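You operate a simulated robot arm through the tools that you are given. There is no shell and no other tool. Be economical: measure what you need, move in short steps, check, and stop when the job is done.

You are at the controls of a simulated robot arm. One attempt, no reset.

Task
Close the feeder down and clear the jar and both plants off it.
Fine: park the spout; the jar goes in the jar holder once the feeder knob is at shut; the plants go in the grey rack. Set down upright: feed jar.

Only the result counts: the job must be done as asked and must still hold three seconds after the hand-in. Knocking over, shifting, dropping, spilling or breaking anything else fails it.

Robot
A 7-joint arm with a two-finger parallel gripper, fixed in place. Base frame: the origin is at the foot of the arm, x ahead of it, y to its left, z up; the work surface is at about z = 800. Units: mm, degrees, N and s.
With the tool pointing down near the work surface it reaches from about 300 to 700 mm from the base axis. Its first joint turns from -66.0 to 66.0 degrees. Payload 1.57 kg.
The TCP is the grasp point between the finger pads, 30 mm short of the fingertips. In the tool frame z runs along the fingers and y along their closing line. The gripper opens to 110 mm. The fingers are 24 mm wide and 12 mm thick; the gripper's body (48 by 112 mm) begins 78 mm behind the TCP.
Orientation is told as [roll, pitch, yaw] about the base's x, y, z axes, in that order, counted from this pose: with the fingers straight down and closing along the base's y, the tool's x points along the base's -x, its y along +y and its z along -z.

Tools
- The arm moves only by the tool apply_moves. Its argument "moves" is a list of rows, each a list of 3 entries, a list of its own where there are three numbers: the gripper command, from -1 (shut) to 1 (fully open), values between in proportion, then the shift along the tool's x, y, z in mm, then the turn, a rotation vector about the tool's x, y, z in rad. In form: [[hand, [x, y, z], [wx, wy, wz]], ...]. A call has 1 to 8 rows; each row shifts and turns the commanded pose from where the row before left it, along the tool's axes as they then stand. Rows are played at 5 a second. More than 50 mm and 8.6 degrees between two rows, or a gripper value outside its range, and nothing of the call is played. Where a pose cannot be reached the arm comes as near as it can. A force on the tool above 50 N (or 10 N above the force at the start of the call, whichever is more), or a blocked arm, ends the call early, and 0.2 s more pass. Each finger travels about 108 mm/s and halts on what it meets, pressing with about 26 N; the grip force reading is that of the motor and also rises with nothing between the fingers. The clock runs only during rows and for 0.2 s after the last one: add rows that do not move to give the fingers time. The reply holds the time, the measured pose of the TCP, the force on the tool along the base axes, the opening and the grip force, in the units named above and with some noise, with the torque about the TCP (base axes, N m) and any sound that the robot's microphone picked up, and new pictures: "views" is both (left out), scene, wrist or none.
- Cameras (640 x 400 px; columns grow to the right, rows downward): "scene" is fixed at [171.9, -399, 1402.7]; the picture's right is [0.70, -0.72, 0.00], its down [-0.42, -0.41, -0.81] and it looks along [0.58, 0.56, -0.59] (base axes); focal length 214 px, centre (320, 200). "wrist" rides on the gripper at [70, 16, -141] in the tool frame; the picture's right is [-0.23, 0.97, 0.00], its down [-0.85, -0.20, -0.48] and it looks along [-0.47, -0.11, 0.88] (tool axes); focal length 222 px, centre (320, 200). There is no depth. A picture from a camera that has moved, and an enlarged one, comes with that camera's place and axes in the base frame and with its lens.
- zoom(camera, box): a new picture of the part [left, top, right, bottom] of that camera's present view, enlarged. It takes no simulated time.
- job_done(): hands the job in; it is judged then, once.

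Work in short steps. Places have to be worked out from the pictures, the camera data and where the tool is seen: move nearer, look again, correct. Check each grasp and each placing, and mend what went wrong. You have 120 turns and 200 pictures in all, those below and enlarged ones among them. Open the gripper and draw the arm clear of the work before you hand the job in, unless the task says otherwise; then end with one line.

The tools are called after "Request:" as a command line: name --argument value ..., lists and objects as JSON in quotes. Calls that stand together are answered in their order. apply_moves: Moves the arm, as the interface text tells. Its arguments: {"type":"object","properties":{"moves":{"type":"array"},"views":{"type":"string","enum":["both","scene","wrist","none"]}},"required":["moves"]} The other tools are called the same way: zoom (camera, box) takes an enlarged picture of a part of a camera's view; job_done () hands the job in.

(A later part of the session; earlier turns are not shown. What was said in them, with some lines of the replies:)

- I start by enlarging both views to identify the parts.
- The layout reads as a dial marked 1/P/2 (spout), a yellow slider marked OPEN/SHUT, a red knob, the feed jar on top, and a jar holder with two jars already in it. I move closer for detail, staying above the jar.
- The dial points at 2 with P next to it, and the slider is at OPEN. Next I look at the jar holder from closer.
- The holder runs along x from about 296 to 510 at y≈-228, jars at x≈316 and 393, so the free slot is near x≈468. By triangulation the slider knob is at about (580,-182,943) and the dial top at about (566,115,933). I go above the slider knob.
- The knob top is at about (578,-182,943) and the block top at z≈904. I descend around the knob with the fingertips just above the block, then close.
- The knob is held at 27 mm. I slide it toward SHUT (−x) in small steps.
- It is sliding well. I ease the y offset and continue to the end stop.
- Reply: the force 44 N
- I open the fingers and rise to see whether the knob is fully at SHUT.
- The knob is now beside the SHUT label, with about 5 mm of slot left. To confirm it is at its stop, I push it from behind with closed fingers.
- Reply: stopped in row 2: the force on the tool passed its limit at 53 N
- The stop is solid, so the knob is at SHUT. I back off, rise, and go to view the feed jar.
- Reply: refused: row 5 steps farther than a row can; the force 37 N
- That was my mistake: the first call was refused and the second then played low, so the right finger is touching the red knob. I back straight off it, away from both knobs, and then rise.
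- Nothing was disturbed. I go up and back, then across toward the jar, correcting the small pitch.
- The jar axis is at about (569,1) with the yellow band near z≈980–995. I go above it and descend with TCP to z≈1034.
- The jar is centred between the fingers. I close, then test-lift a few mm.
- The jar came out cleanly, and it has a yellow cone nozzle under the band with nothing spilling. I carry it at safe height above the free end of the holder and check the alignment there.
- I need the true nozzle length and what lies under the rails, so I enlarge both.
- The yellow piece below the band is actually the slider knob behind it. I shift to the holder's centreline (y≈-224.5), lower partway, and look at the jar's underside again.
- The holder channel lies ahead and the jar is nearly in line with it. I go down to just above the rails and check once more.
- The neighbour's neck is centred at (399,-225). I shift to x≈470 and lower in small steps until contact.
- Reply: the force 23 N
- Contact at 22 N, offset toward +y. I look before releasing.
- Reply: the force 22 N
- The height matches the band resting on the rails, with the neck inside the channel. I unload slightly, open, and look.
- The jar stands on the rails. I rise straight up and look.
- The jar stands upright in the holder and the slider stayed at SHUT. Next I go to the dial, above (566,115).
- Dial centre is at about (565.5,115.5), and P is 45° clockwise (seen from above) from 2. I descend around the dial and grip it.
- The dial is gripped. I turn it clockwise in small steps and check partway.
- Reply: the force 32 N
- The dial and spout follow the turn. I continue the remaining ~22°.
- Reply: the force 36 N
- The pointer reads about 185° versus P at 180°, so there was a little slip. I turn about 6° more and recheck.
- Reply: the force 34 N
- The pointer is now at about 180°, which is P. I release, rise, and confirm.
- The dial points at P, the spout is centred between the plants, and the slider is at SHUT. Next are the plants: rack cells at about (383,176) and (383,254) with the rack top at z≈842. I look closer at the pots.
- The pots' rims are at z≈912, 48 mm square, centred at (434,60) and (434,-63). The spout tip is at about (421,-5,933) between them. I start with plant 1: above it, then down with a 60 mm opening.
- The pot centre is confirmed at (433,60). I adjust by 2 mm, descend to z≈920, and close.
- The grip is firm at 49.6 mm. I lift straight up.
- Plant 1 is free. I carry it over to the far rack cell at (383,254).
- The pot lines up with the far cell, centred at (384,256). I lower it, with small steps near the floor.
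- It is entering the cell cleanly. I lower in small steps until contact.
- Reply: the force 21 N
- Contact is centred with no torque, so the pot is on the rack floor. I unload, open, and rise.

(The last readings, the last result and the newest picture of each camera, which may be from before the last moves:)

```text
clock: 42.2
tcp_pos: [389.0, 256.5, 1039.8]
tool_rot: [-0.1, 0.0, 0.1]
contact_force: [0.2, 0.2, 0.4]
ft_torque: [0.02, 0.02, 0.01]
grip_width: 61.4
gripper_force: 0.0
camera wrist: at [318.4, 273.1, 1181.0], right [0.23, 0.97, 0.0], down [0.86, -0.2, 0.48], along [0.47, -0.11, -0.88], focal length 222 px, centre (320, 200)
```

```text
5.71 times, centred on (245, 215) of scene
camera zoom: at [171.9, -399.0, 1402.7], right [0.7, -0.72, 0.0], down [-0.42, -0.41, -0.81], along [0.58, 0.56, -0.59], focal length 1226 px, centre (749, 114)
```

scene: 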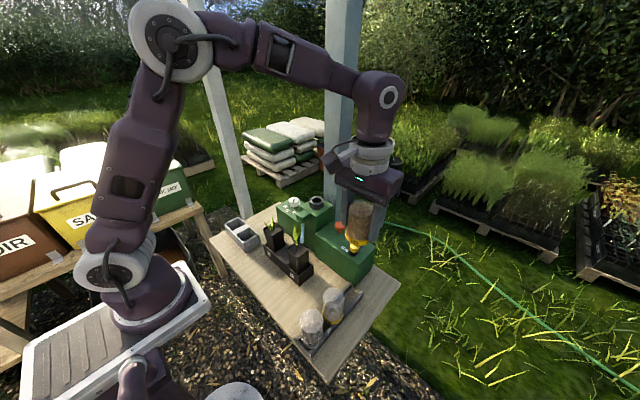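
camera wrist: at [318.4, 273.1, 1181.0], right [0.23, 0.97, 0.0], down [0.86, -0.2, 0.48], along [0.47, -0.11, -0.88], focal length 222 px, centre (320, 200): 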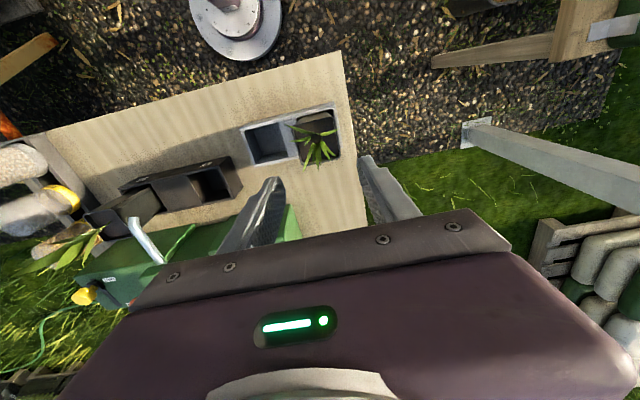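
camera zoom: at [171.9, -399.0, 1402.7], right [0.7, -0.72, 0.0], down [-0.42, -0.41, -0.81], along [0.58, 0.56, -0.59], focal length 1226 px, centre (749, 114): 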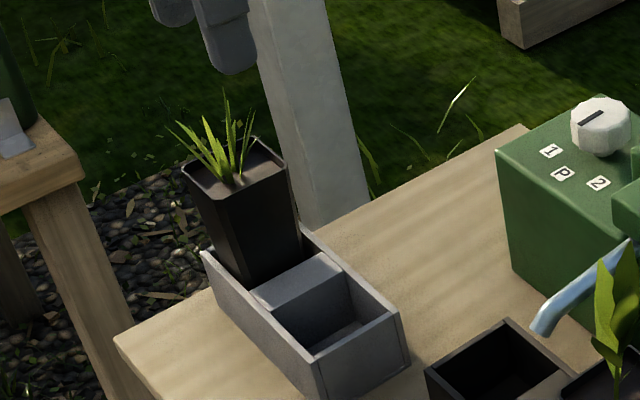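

Plant 1 stands in the rack. Next I move above plant 2 at (434,-63).

Request:
apply_moves --moves '[[0.12, [-4, -38, -25], [0, 0, 0]], [0.12, [-5, -40, -15], [0, 0, 0]], [0.12, [-5, -40, 0], [0, 0, 0]], [0.12, [-5, -40, 0], [0, 0, 0]], [0.12, [-5, -40, 0], [0, 0, 0]], [0.12, [-5, -40, 0], [0, 0, 0]], [0.12, [-5, -40, 0], [0, 0, 0]], [0.12, [-5, -40, 0], [0, 0, 0]]]' --views "wrist"

Request:
zoom --camera "wrist" --box '[220, 80, 420, 240]'

Request:
zoom --camera "scene" --box '[255, 190, 345, 270]'

```text
clock: 44.0
tcp_pos: [421.8, -67.7, 1076.4]
tool_rot: [-0.1, 0.1, 0.1]
contact_force: [0.0, -0.2, 0.3]
ft_torque: [-0.02, -0.01, -0.03]
grip_width: 61.6
gripper_force: 0.1
camera wrist: at [352.3, -50.7, 1217.4], right [0.23, 0.97, 0.0], down [0.86, -0.2, 0.48], along [0.47, -0.11, -0.88], focal length 222 px, centre (320, 200)
```

wrist: 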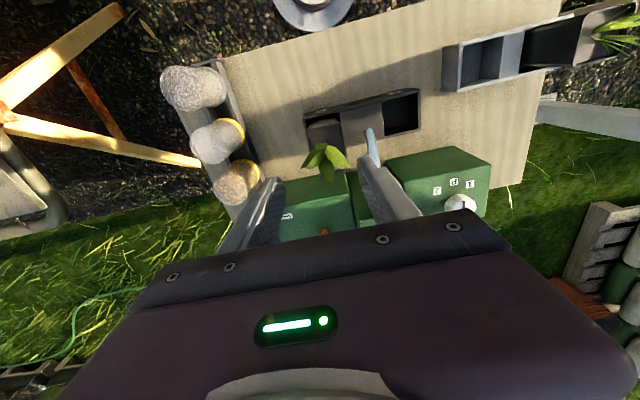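

```text
2.50 times, centred on (320, 160) of wrist
camera zoom: at [352.3, -50.7, 1217.4], right [0.23, 0.97, 0.0], down [0.86, -0.2, 0.48], along [0.47, -0.11, -0.88], focal length 555 px, centre (320, 300)
```

zoom: 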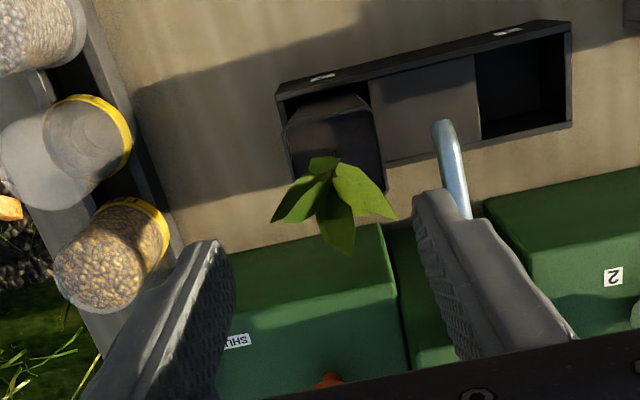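

```text
5.00 times, centred on (300, 230) of scene
camera zoom: at [171.9, -399.0, 1402.7], right [0.7, -0.72, 0.0], down [-0.42, -0.41, -0.81], along [0.58, 0.56, -0.59], focal length 1072 px, centre (420, 50)
```

zoom: 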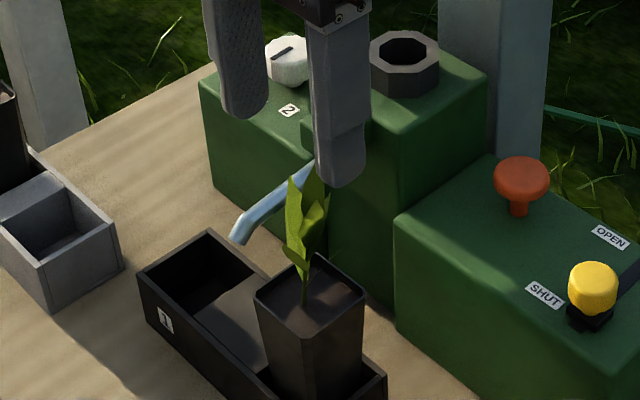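

Plant 2's rim centre is at about (432,-61). I go lower and measure again.

Request:
apply_moves --moves '[[0.12, [-10, 5, 30], [0, 0, 0]], [0.12, [0, 0, 40], [0, 0, 0]], [0.12, [0, 0, 25], [0, 0, 0]], [0.12, [0, 0, 0], [0, 0, 0]]]' --views "wrist"

Request:
zoom --camera "wrist" --box '[220, 80, 420, 240]'

Request:
zoom --camera "scene" --box '[255, 190, 345, 270]'

```text
clock: 45.0
tcp_pos: [434.8, -60.6, 981.5]
tool_rot: [-0.1, 0.0, 0.0]
contact_force: [-0.9, 0.1, -0.6]
ft_torque: [0.01, 0.01, 0.02]
grip_width: 62.1
gripper_force: 0.0
camera wrist: at [365.0, -43.9, 1122.3], right [0.23, 0.97, 0.0], down [0.86, -0.2, 0.48], along [0.47, -0.11, -0.88], focal length 222 px, centre (320, 200)
```

wrist: 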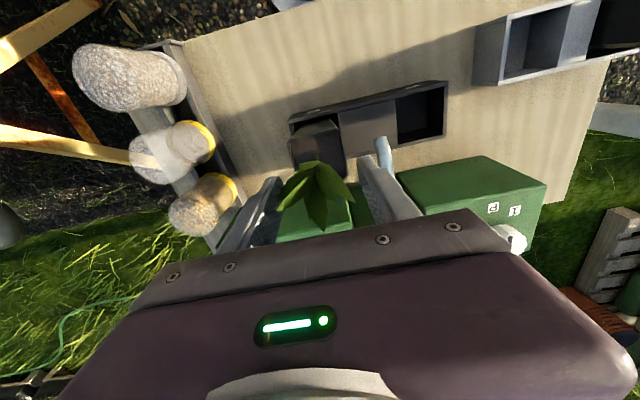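

```text
2.50 times, centred on (320, 160) of wrist
camera zoom: at [365.0, -43.9, 1122.3], right [0.23, 0.97, 0.0], down [0.86, -0.2, 0.48], along [0.47, -0.11, -0.88], focal length 555 px, centre (320, 300)
```

zoom: 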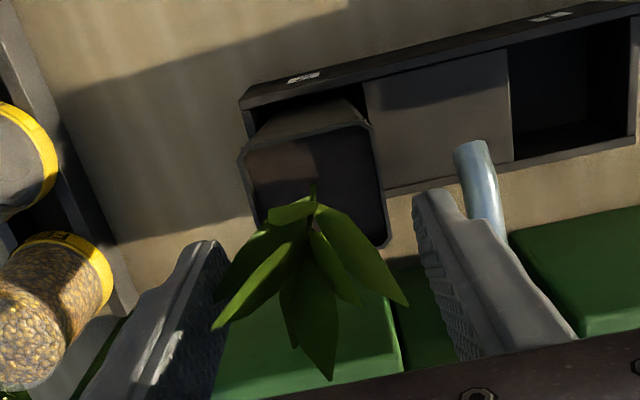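

```text
5.00 times, centred on (300, 230) of scene
camera zoom: at [171.9, -399.0, 1402.7], right [0.7, -0.72, 0.0], down [-0.42, -0.41, -0.81], along [0.58, 0.56, -0.59], focal length 1072 px, centre (420, 50)
```

zoom: 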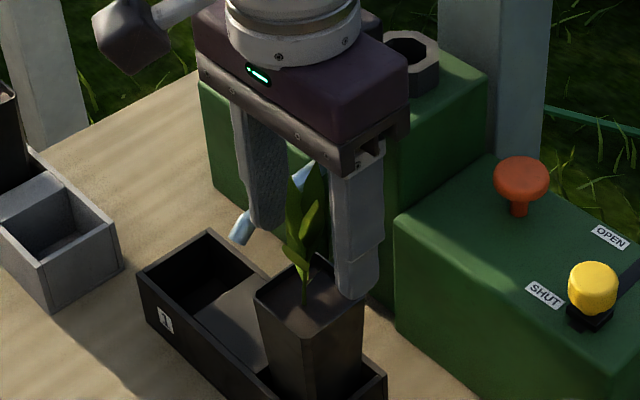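

The centre is confirmed at (434,-61) and the TCP is above it. I narrow the opening slightly to clear the spout, descend to z≈925, and close.

Request:
apply_moves --moves '[[0.04, [0.5, -0.5, 10], [0, 0, 0]], [0.04, [0, 0, 25], [0, 0, 0]], [0.04, [0, 0, 21], [0, 0, 0]], [-0.4, [0, 0, 0], [0, 0, 0]], [-0.4, [0, 0, 0], [0, 0, 0]], [-0.4, [0, 0, 0], [0, 0, 0]]]' --views "wrist"

Request:
zoom --camera "scene" --box '[255, 190, 345, 270]'

```text
clock: 46.4
tcp_pos: [435.7, -59.6, 926.0]
tool_rot: [-0.1, -0.1, 0.0]
contact_force: [-0.8, -2.9, 15.4]
ft_torque: [-0.15, 0.02, 0.03]
grip_width: 49.0
gripper_force: 26.2
camera wrist: at [365.4, -43.2, 1066.3], right [0.23, 0.97, 0.0], down [0.85, -0.2, 0.48], along [0.47, -0.11, -0.88], focal length 222 px, centre (320, 200)
```

wrist: 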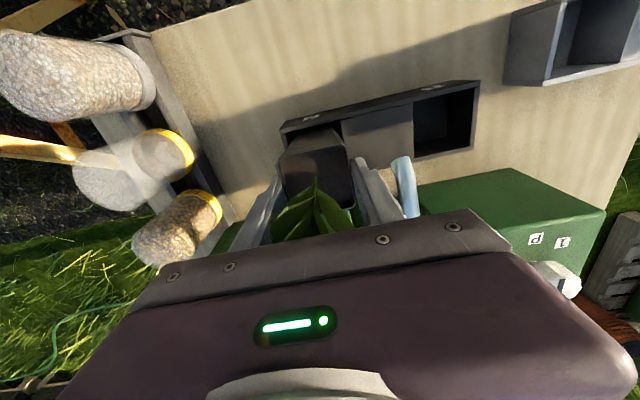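

```text
5.00 times, centred on (300, 230) of scene
camera zoom: at [171.6, -399.0, 1402.7], right [0.7, -0.72, 0.0], down [-0.42, -0.41, -0.81], along [0.58, 0.56, -0.59], focal length 1072 px, centre (420, 50)
```

zoom: 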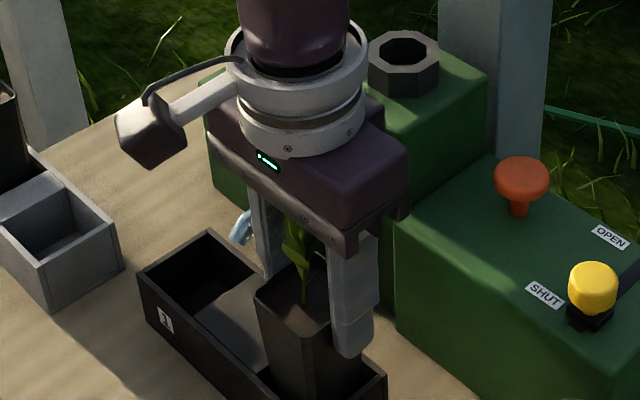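

There is a 15 N upward push, likely the leaves touching the gripper body. I open, rise 6 mm, and read the force.

Request:
apply_moves --moves '[[0.04, [0, 0, 0], [0, 0, 0]], [0.04, [0, 0, 0], [0, 0, 0]]]' --views "none"

Request:
apply_moves --moves '[[0.04, [0, 0, -6], [0, 0, 0]], [0.04, [0, 0, 0], [0, 0, 0]]]' --views "none"

Request:
zoom --camera "scene" --box '[270, 210, 330, 270]'

```text
clock: 47.0
tcp_pos: [436.1, -59.4, 925.3]
tool_rot: [-0.1, 0.0, 0.1]
contact_force: [0.3, 0.5, -0.3]
ft_torque: [0.01, 0.01, 0.01]
grip_width: 57.1
gripper_force: 0.0
```

```text
clock: 47.6
tcp_pos: [435.9, -58.7, 932.6]
tool_rot: [-0.1, -0.1, 0.2]
contact_force: [0.7, 0.4, 0.0]
ft_torque: [0.04, -0.01, -0.01]
grip_width: 57.3
gripper_force: 0.1
```

```text
6.67 times, centred on (300, 240) of scene
camera zoom: at [171.9, -399.0, 1402.7], right [0.7, -0.72, 0.0], down [-0.42, -0.41, -0.81], along [0.58, 0.56, -0.59], focal length 1430 px, centre (453, -67)
```

zoom: 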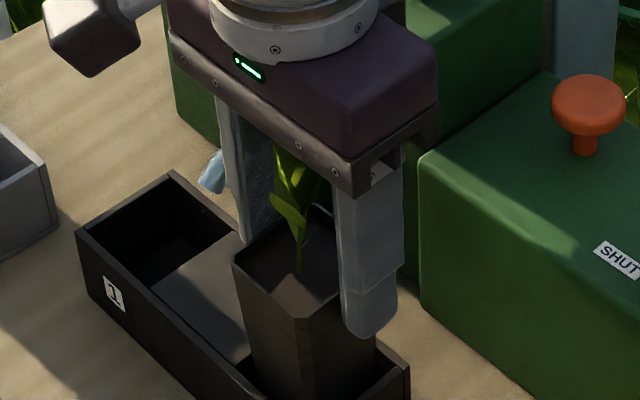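

With the fingers open the force is zero, so the push came from the grip on the rim and not from the leaves. I recentre and regrip at z≈924.

Request:
apply_moves --moves '[[0.04, [1, -1.5, 8], [0, 0, 0]], [0.04, [0, 0, 0], [0, 0, 0]], [-0.4, [0, 0, 0], [0, 0, 0]], [-0.4, [0, 0, 0], [0, 0, 0]], [-0.4, [0, 0, 0], [0, 0, 0]]]' --views "none"

```text
clock: 48.8
tcp_pos: [435.6, -60.9, 923.6]
tool_rot: [-0.1, 0.0, 0.2]
contact_force: [-0.3, -0.6, 0.7]
ft_torque: [0.0, -0.03, -0.02]
grip_width: 49.2
gripper_force: 26.1
```

The grip is clean with no side loads. I lift straight up.

Request:
apply_moves --moves '[[-0.4, [0, 0, -10], [0, 0, 0]], [-0.4, [0, 0, -30], [0, 0, 0]], [-0.4, [0, 0, -45], [0, 0, 0]], [-0.4, [0, 0, -45], [0, 0, 0]], [-0.4, [0, 0, -30], [0, 0, 0]]]' --views "wrist"

Request:
zoom --camera "scene" --box '[215, 140, 345, 280]'

```text
clock: 50.0
tcp_pos: [433.9, -60.7, 1082.8]
tool_rot: [-0.1, 0.1, 0.0]
contact_force: [0.3, -0.7, -1.6]
ft_torque: [0.01, -0.02, 0.02]
grip_width: 49.1
gripper_force: 25.7
camera wrist: at [362.9, -44.5, 1223.2], right [0.23, 0.97, 0.0], down [0.86, -0.2, 0.48], along [0.47, -0.11, -0.88], focal length 222 px, centre (320, 200)
```

wrist: 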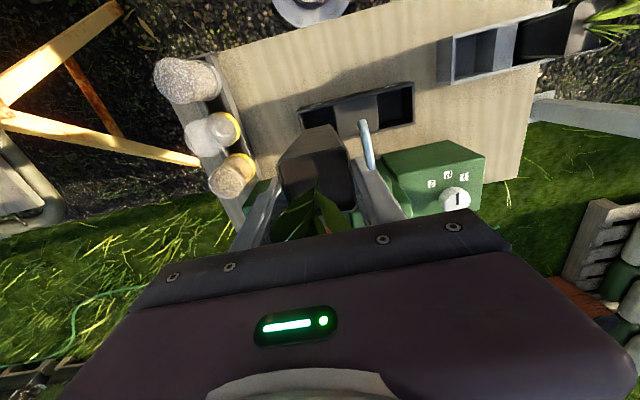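

```text
2.86 times, centred on (280, 210) of scene
camera zoom: at [171.9, -399.0, 1402.7], right [0.7, -0.72, 0.0], down [-0.42, -0.41, -0.81], along [0.58, 0.56, -0.59], focal length 613 px, centre (434, 171)
```

zoom: 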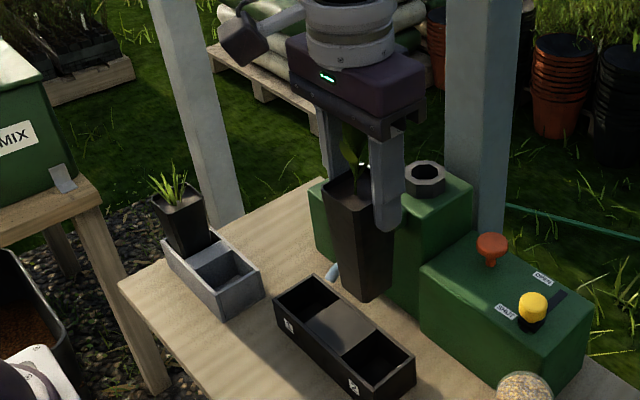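

Plant 2 is clear of the spout. I carry it back and over to the near cell at about (384,175.5).

Request:
apply_moves --moves '[[-0.4, [30, 20, 0], [0, 0, 0]], [-0.4, [10, 44, 0], [0, 0, 0]], [-0.4, [10, 44, 0], [0, 0, 0]], [-0.4, [0, 44, 0], [0, 0, 0]], [-0.4, [0, 44, 0], [0, 0, 0]], [-0.4, [0, 41, 0], [0, 0, 0]], [-0.4, [0, 0, 45], [0, 0, 0]], [-0.4, [0, 0, 35], [0, 0, 0]]]' --views "wrist"

Request:
zoom --camera "wrist" --box '[200, 60, 420, 240]'

Request:
zoom --camera "scene" --box '[200, 150, 310, 260]'

```text
clock: 51.8
tcp_pos: [382.9, 173.9, 1000.2]
tool_rot: [0.0, 0.0, 0.0]
contact_force: [-0.5, -0.6, -1.9]
ft_torque: [0.01, -0.02, 0.0]
grip_width: 49.3
gripper_force: 26.3
camera wrist: at [311.7, 191.4, 1141.6], right [0.23, 0.97, 0.0], down [0.85, -0.2, 0.48], along [0.47, -0.11, -0.88], focal length 222 px, centre (320, 200)
```

wrist: 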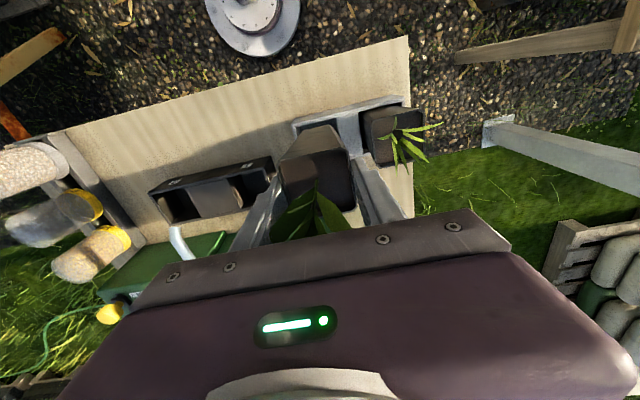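

```text
2.22 times, centred on (310, 150) of wrist
camera zoom: at [311.7, 191.4, 1141.6], right [0.23, 0.97, 0.0], down [0.85, -0.2, 0.48], along [0.47, -0.11, -0.88], focal length 494 px, centre (342, 311)
```

zoom: 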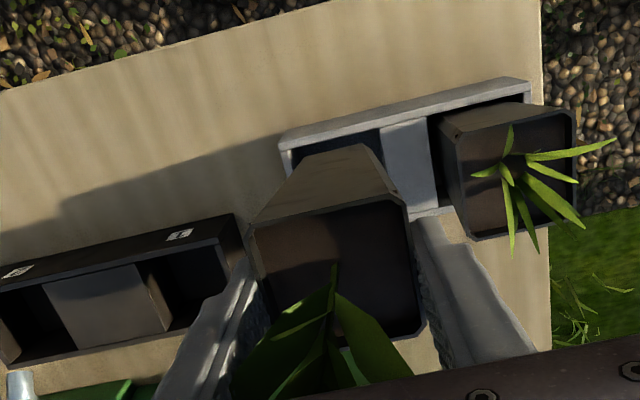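

```text
3.64 times, centred on (255, 205) of scene
camera zoom: at [171.9, -399.0, 1402.7], right [0.7, -0.72, 0.0], down [-0.42, -0.41, -0.81], along [0.58, 0.56, -0.59], focal length 780 px, centre (556, 182)
```

zoom: 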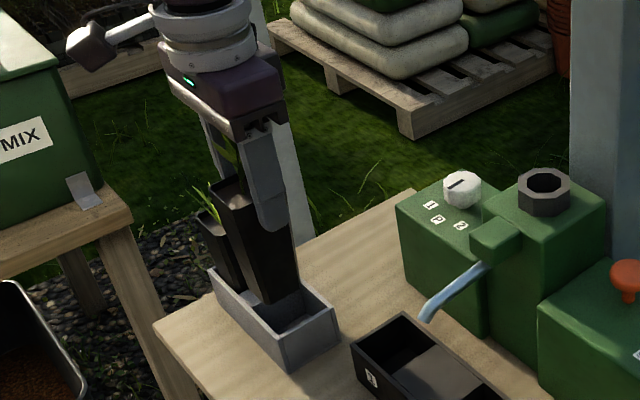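

The near cell is centred at y≈177, so I shift +2.5 mm and lower.

Request:
apply_moves --moves '[[-0.4, [0, 2.5, 30], [0, 0, 0]], [-0.4, [0, 0, 30], [0, 0, 0]], [-0.4, [0, 0, 8], [0, 0, 0]], [-0.4, [0, 0, 3], [0, 0, 0]]]' --views "wrist"

Request:
zoom --camera "scene" --box '[200, 170, 300, 260]'

```text
clock: 52.8
tcp_pos: [384.3, 181.4, 932.1]
tool_rot: [-0.1, 0.0, 0.0]
contact_force: [1.2, 0.1, -0.8]
ft_torque: [0.04, -0.19, -0.03]
grip_width: 49.3
gripper_force: 25.9
camera wrist: at [313.5, 196.3, 1071.8], right [0.23, 0.97, 0.0], down [0.86, -0.2, 0.48], along [0.47, -0.11, -0.88], focal length 222 px, centre (320, 200)
```

wrist: 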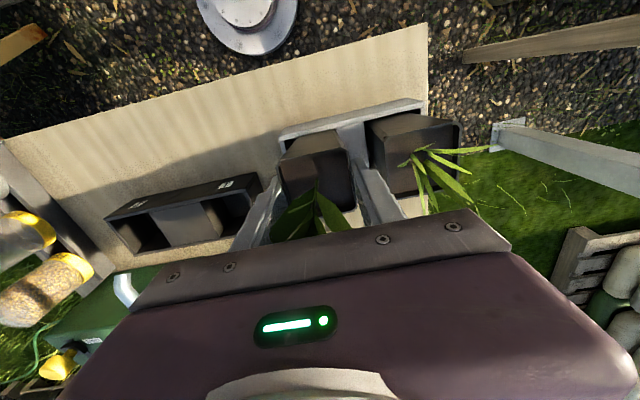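

```text
4.44 times, centred on (250, 215) of scene
camera zoom: at [171.9, -399.0, 1402.7], right [0.7, -0.72, 0.0], down [-0.42, -0.41, -0.81], along [0.58, 0.56, -0.59], focal length 953 px, centre (631, 133)
```

zoom: 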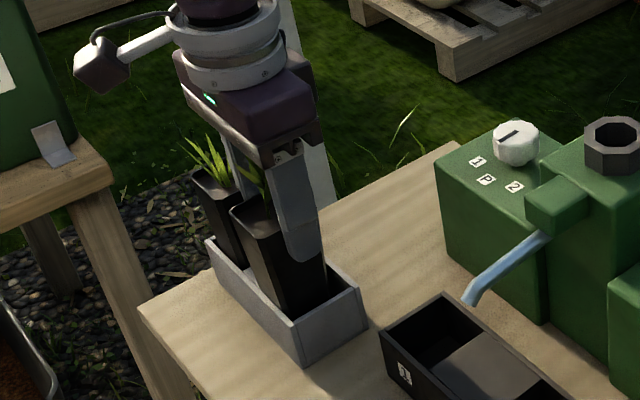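

Request:
apply_moves --moves '[[-0.4, [0, -2, 3], [0, 0, 0]], [-0.4, [0, 0, 3], [0, 0, 0]], [-0.4, [0, 0, 2], [0, 0, 0]], [-0.4, [0, 0, 2], [0, 0, 0]]]' --views "none"

```text
clock: 53.8
tcp_pos: [385.3, 178.6, 922.5]
tool_rot: [-0.1, -0.1, 0.1]
contact_force: [-0.5, 0.7, 20.2]
ft_torque: [0.04, 0.0, -0.01]
grip_width: 49.3
gripper_force: 25.3
```

Contact came about 5 mm higher than expected, so I look before releasing.

Request:
zoom --camera "scene" --box '[215, 185, 275, 245]'

Request:
apply_moves --moves '[[-0.4, [0, 0, 0], [0, 0, 0]]]' --views "wrist"

Request:
zoom --camera "wrist" --box '[240, 80, 480, 240]'

```text
6.67 times, centred on (245, 215) of scene
camera zoom: at [171.6, -399.1, 1402.7], right [0.7, -0.72, 0.0], down [-0.42, -0.41, -0.81], along [0.58, 0.56, -0.59], focal length 1430 px, centre (820, 100)
```

zoom: 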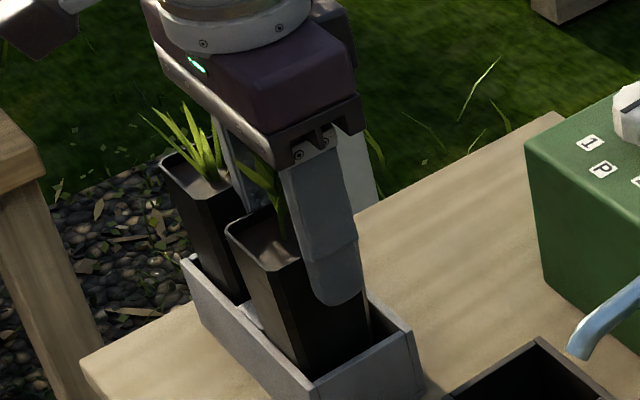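

```text
clock: 54.2
tcp_pos: [385.3, 177.3, 923.0]
tool_rot: [0.0, 0.0, 0.1]
contact_force: [0.6, 1.9, 19.0]
ft_torque: [0.02, -0.13, 0.02]
grip_width: 49.4
gripper_force: 25.7
camera wrist: at [314.0, 194.0, 1062.9], right [0.23, 0.97, 0.0], down [0.85, -0.2, 0.48], along [0.47, -0.11, -0.88], focal length 222 px, centre (320, 200)
```

wrist: 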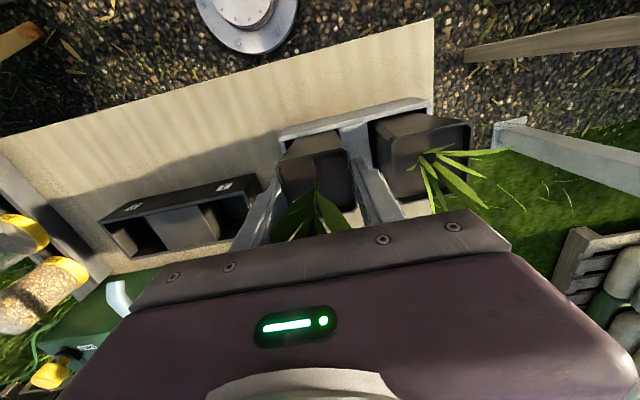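

```text
2.50 times, centred on (360, 160) of wrist
camera zoom: at [314.0, 194.0, 1062.9], right [0.23, 0.97, 0.0], down [0.85, -0.2, 0.48], along [0.47, -0.11, -0.88], focal length 555 px, centre (220, 300)
```

zoom: 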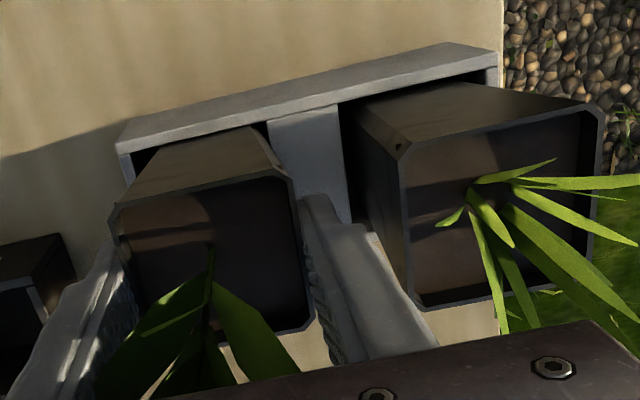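

Rim heights of both pots agree within error and the pot is centred in the cell, so it is on the floor; it had slipped a little in the grip. I unload and open carefully, then rise.

Request:
apply_moves --moves '[[-0.4, [0, 0, -0.5], [0, 0, 0]], [-0.05, [0, 0, 0], [0, 0, 0]], [0.06, [0, 0, 0], [0, 0, 0]], [0.06, [0, 0, 0], [0, 0, 0]], [0.06, [0, 0, -30], [0, 0, 0]], [0.06, [0, 0, -45], [0, 0, 0]], [0.06, [0, 0, -45], [0, 0, 0]]]' --views "none"

Request:
apply_moves --moves '[[0.06, [0, 0, -45], [0, 0, 0]], [0.06, [20, -40, -20], [0, 0, 0]], [0.06, [20, -40, 0], [0, 0, 0]], [0.06, [0, -40, 0], [0, 0, 0]], [0.06, [0, 0, 0], [0, 0, 0]]]' --views "both"

Request:
zoom --camera "scene" --box '[205, 180, 315, 260]'

Request:
zoom --camera "scene" --box '[270, 180, 390, 350]'

```text
clock: 55.8
tcp_pos: [388.3, 175.9, 1040.0]
tool_rot: [-0.1, 0.0, 0.1]
contact_force: [-0.2, -0.2, 0.5]
ft_torque: [-0.01, 0.02, 0.0]
grip_width: 58.5
gripper_force: 0.0
```

```text
clock: 57.0
tcp_pos: [346.2, 56.7, 1105.1]
tool_rot: [-0.1, -0.1, 0.0]
contact_force: [-0.3, 0.3, -0.4]
ft_torque: [0.0, 0.02, -0.03]
grip_width: 58.1
gripper_force: 0.1
camera wrist: at [274.9, 72.3, 1245.3], right [0.23, 0.97, 0.0], down [0.86, -0.2, 0.48], along [0.47, -0.11, -0.88], focal length 222 px, centre (320, 200)
```

scene: 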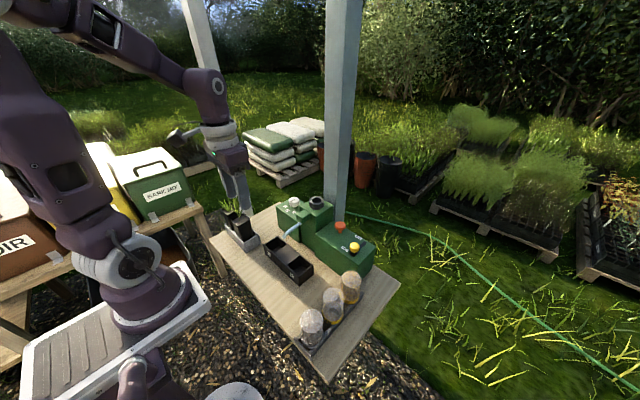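
wrist: 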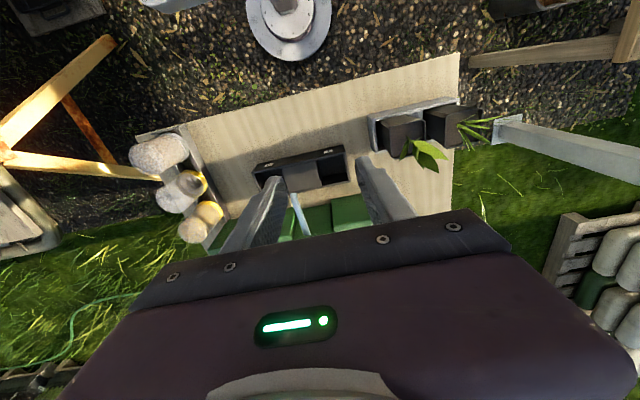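

```text
5.00 times, centred on (260, 220) of scene
camera zoom: at [171.9, -399.0, 1402.7], right [0.7, -0.72, 0.0], down [-0.42, -0.41, -0.81], along [0.58, 0.56, -0.59], focal length 1072 px, centre (620, 100)
```

zoom: 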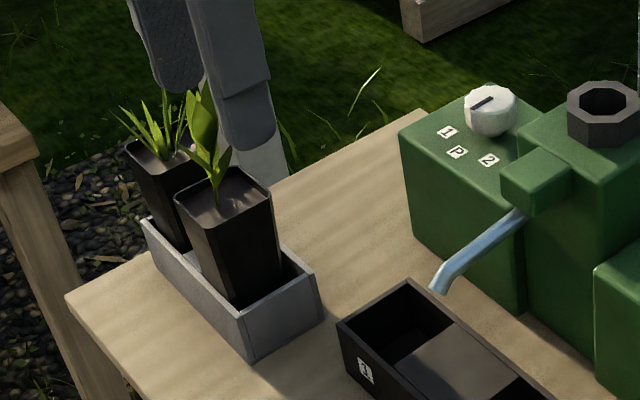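

```text
2.35 times, centred on (330, 265) of scene
camera zoom: at [171.9, -399.0, 1402.7], right [0.7, -0.72, 0.0], down [-0.42, -0.41, -0.81], along [0.58, 0.56, -0.59], focal length 505 px, centre (296, 47)
```

zoom: 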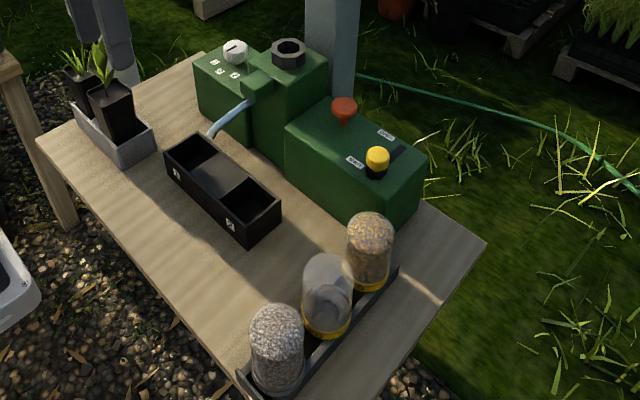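

Everything reads as asked: both plants upright in the grey rack, feed jar upright in the holder, knob at SHUT, dial on P with the spout centred. I open the gripper fully, draw the arm up, and hand in.

Request:
apply_moves --moves '[[1, [0, 0, -40], [0, 0, 0]], [1, [0, 0, -40], [0, 0, 0]], [1, [0, 0, 0], [0, 0, 0]]]' --views "none"

Request:
zoom --camera "scene" --box '[200, 170, 400, 360]'

```text
clock: 57.8
tcp_pos: [344.9, 55.7, 1185.6]
tool_rot: [-0.1, -0.1, 0.0]
contact_force: [0.5, -0.3, 0.9]
ft_torque: [0.05, 0.0, -0.03]
grip_width: 109.9
gripper_force: 0.1
```

```text
2.11 times, centred on (300, 265) of scene
camera zoom: at [171.9, -399.0, 1402.7], right [0.7, -0.72, 0.0], down [-0.42, -0.41, -0.81], along [0.58, 0.56, -0.59], focal length 452 px, centre (362, 63)
```

zoom: 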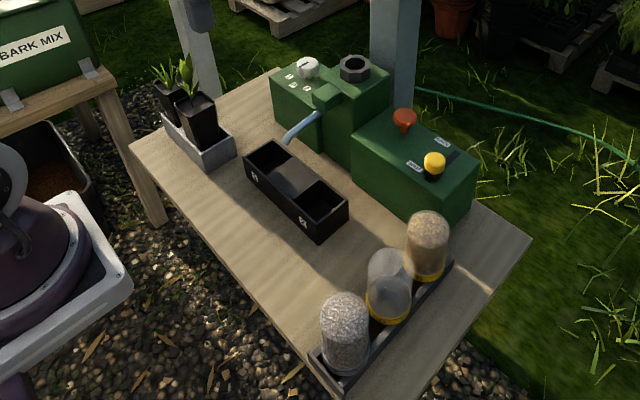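

The final view shows everything in place and the arm clear, so I hand the job in.

Request:
job_done

```text
The job is handed in.
```

The feeder knob is at SHUT, the spout is parked at P, the feed jar stands upright in the jar holder, and both plants are in the grey rack; a finger briefly pressed the red knob at one point, but it looked unmoved afterwards.
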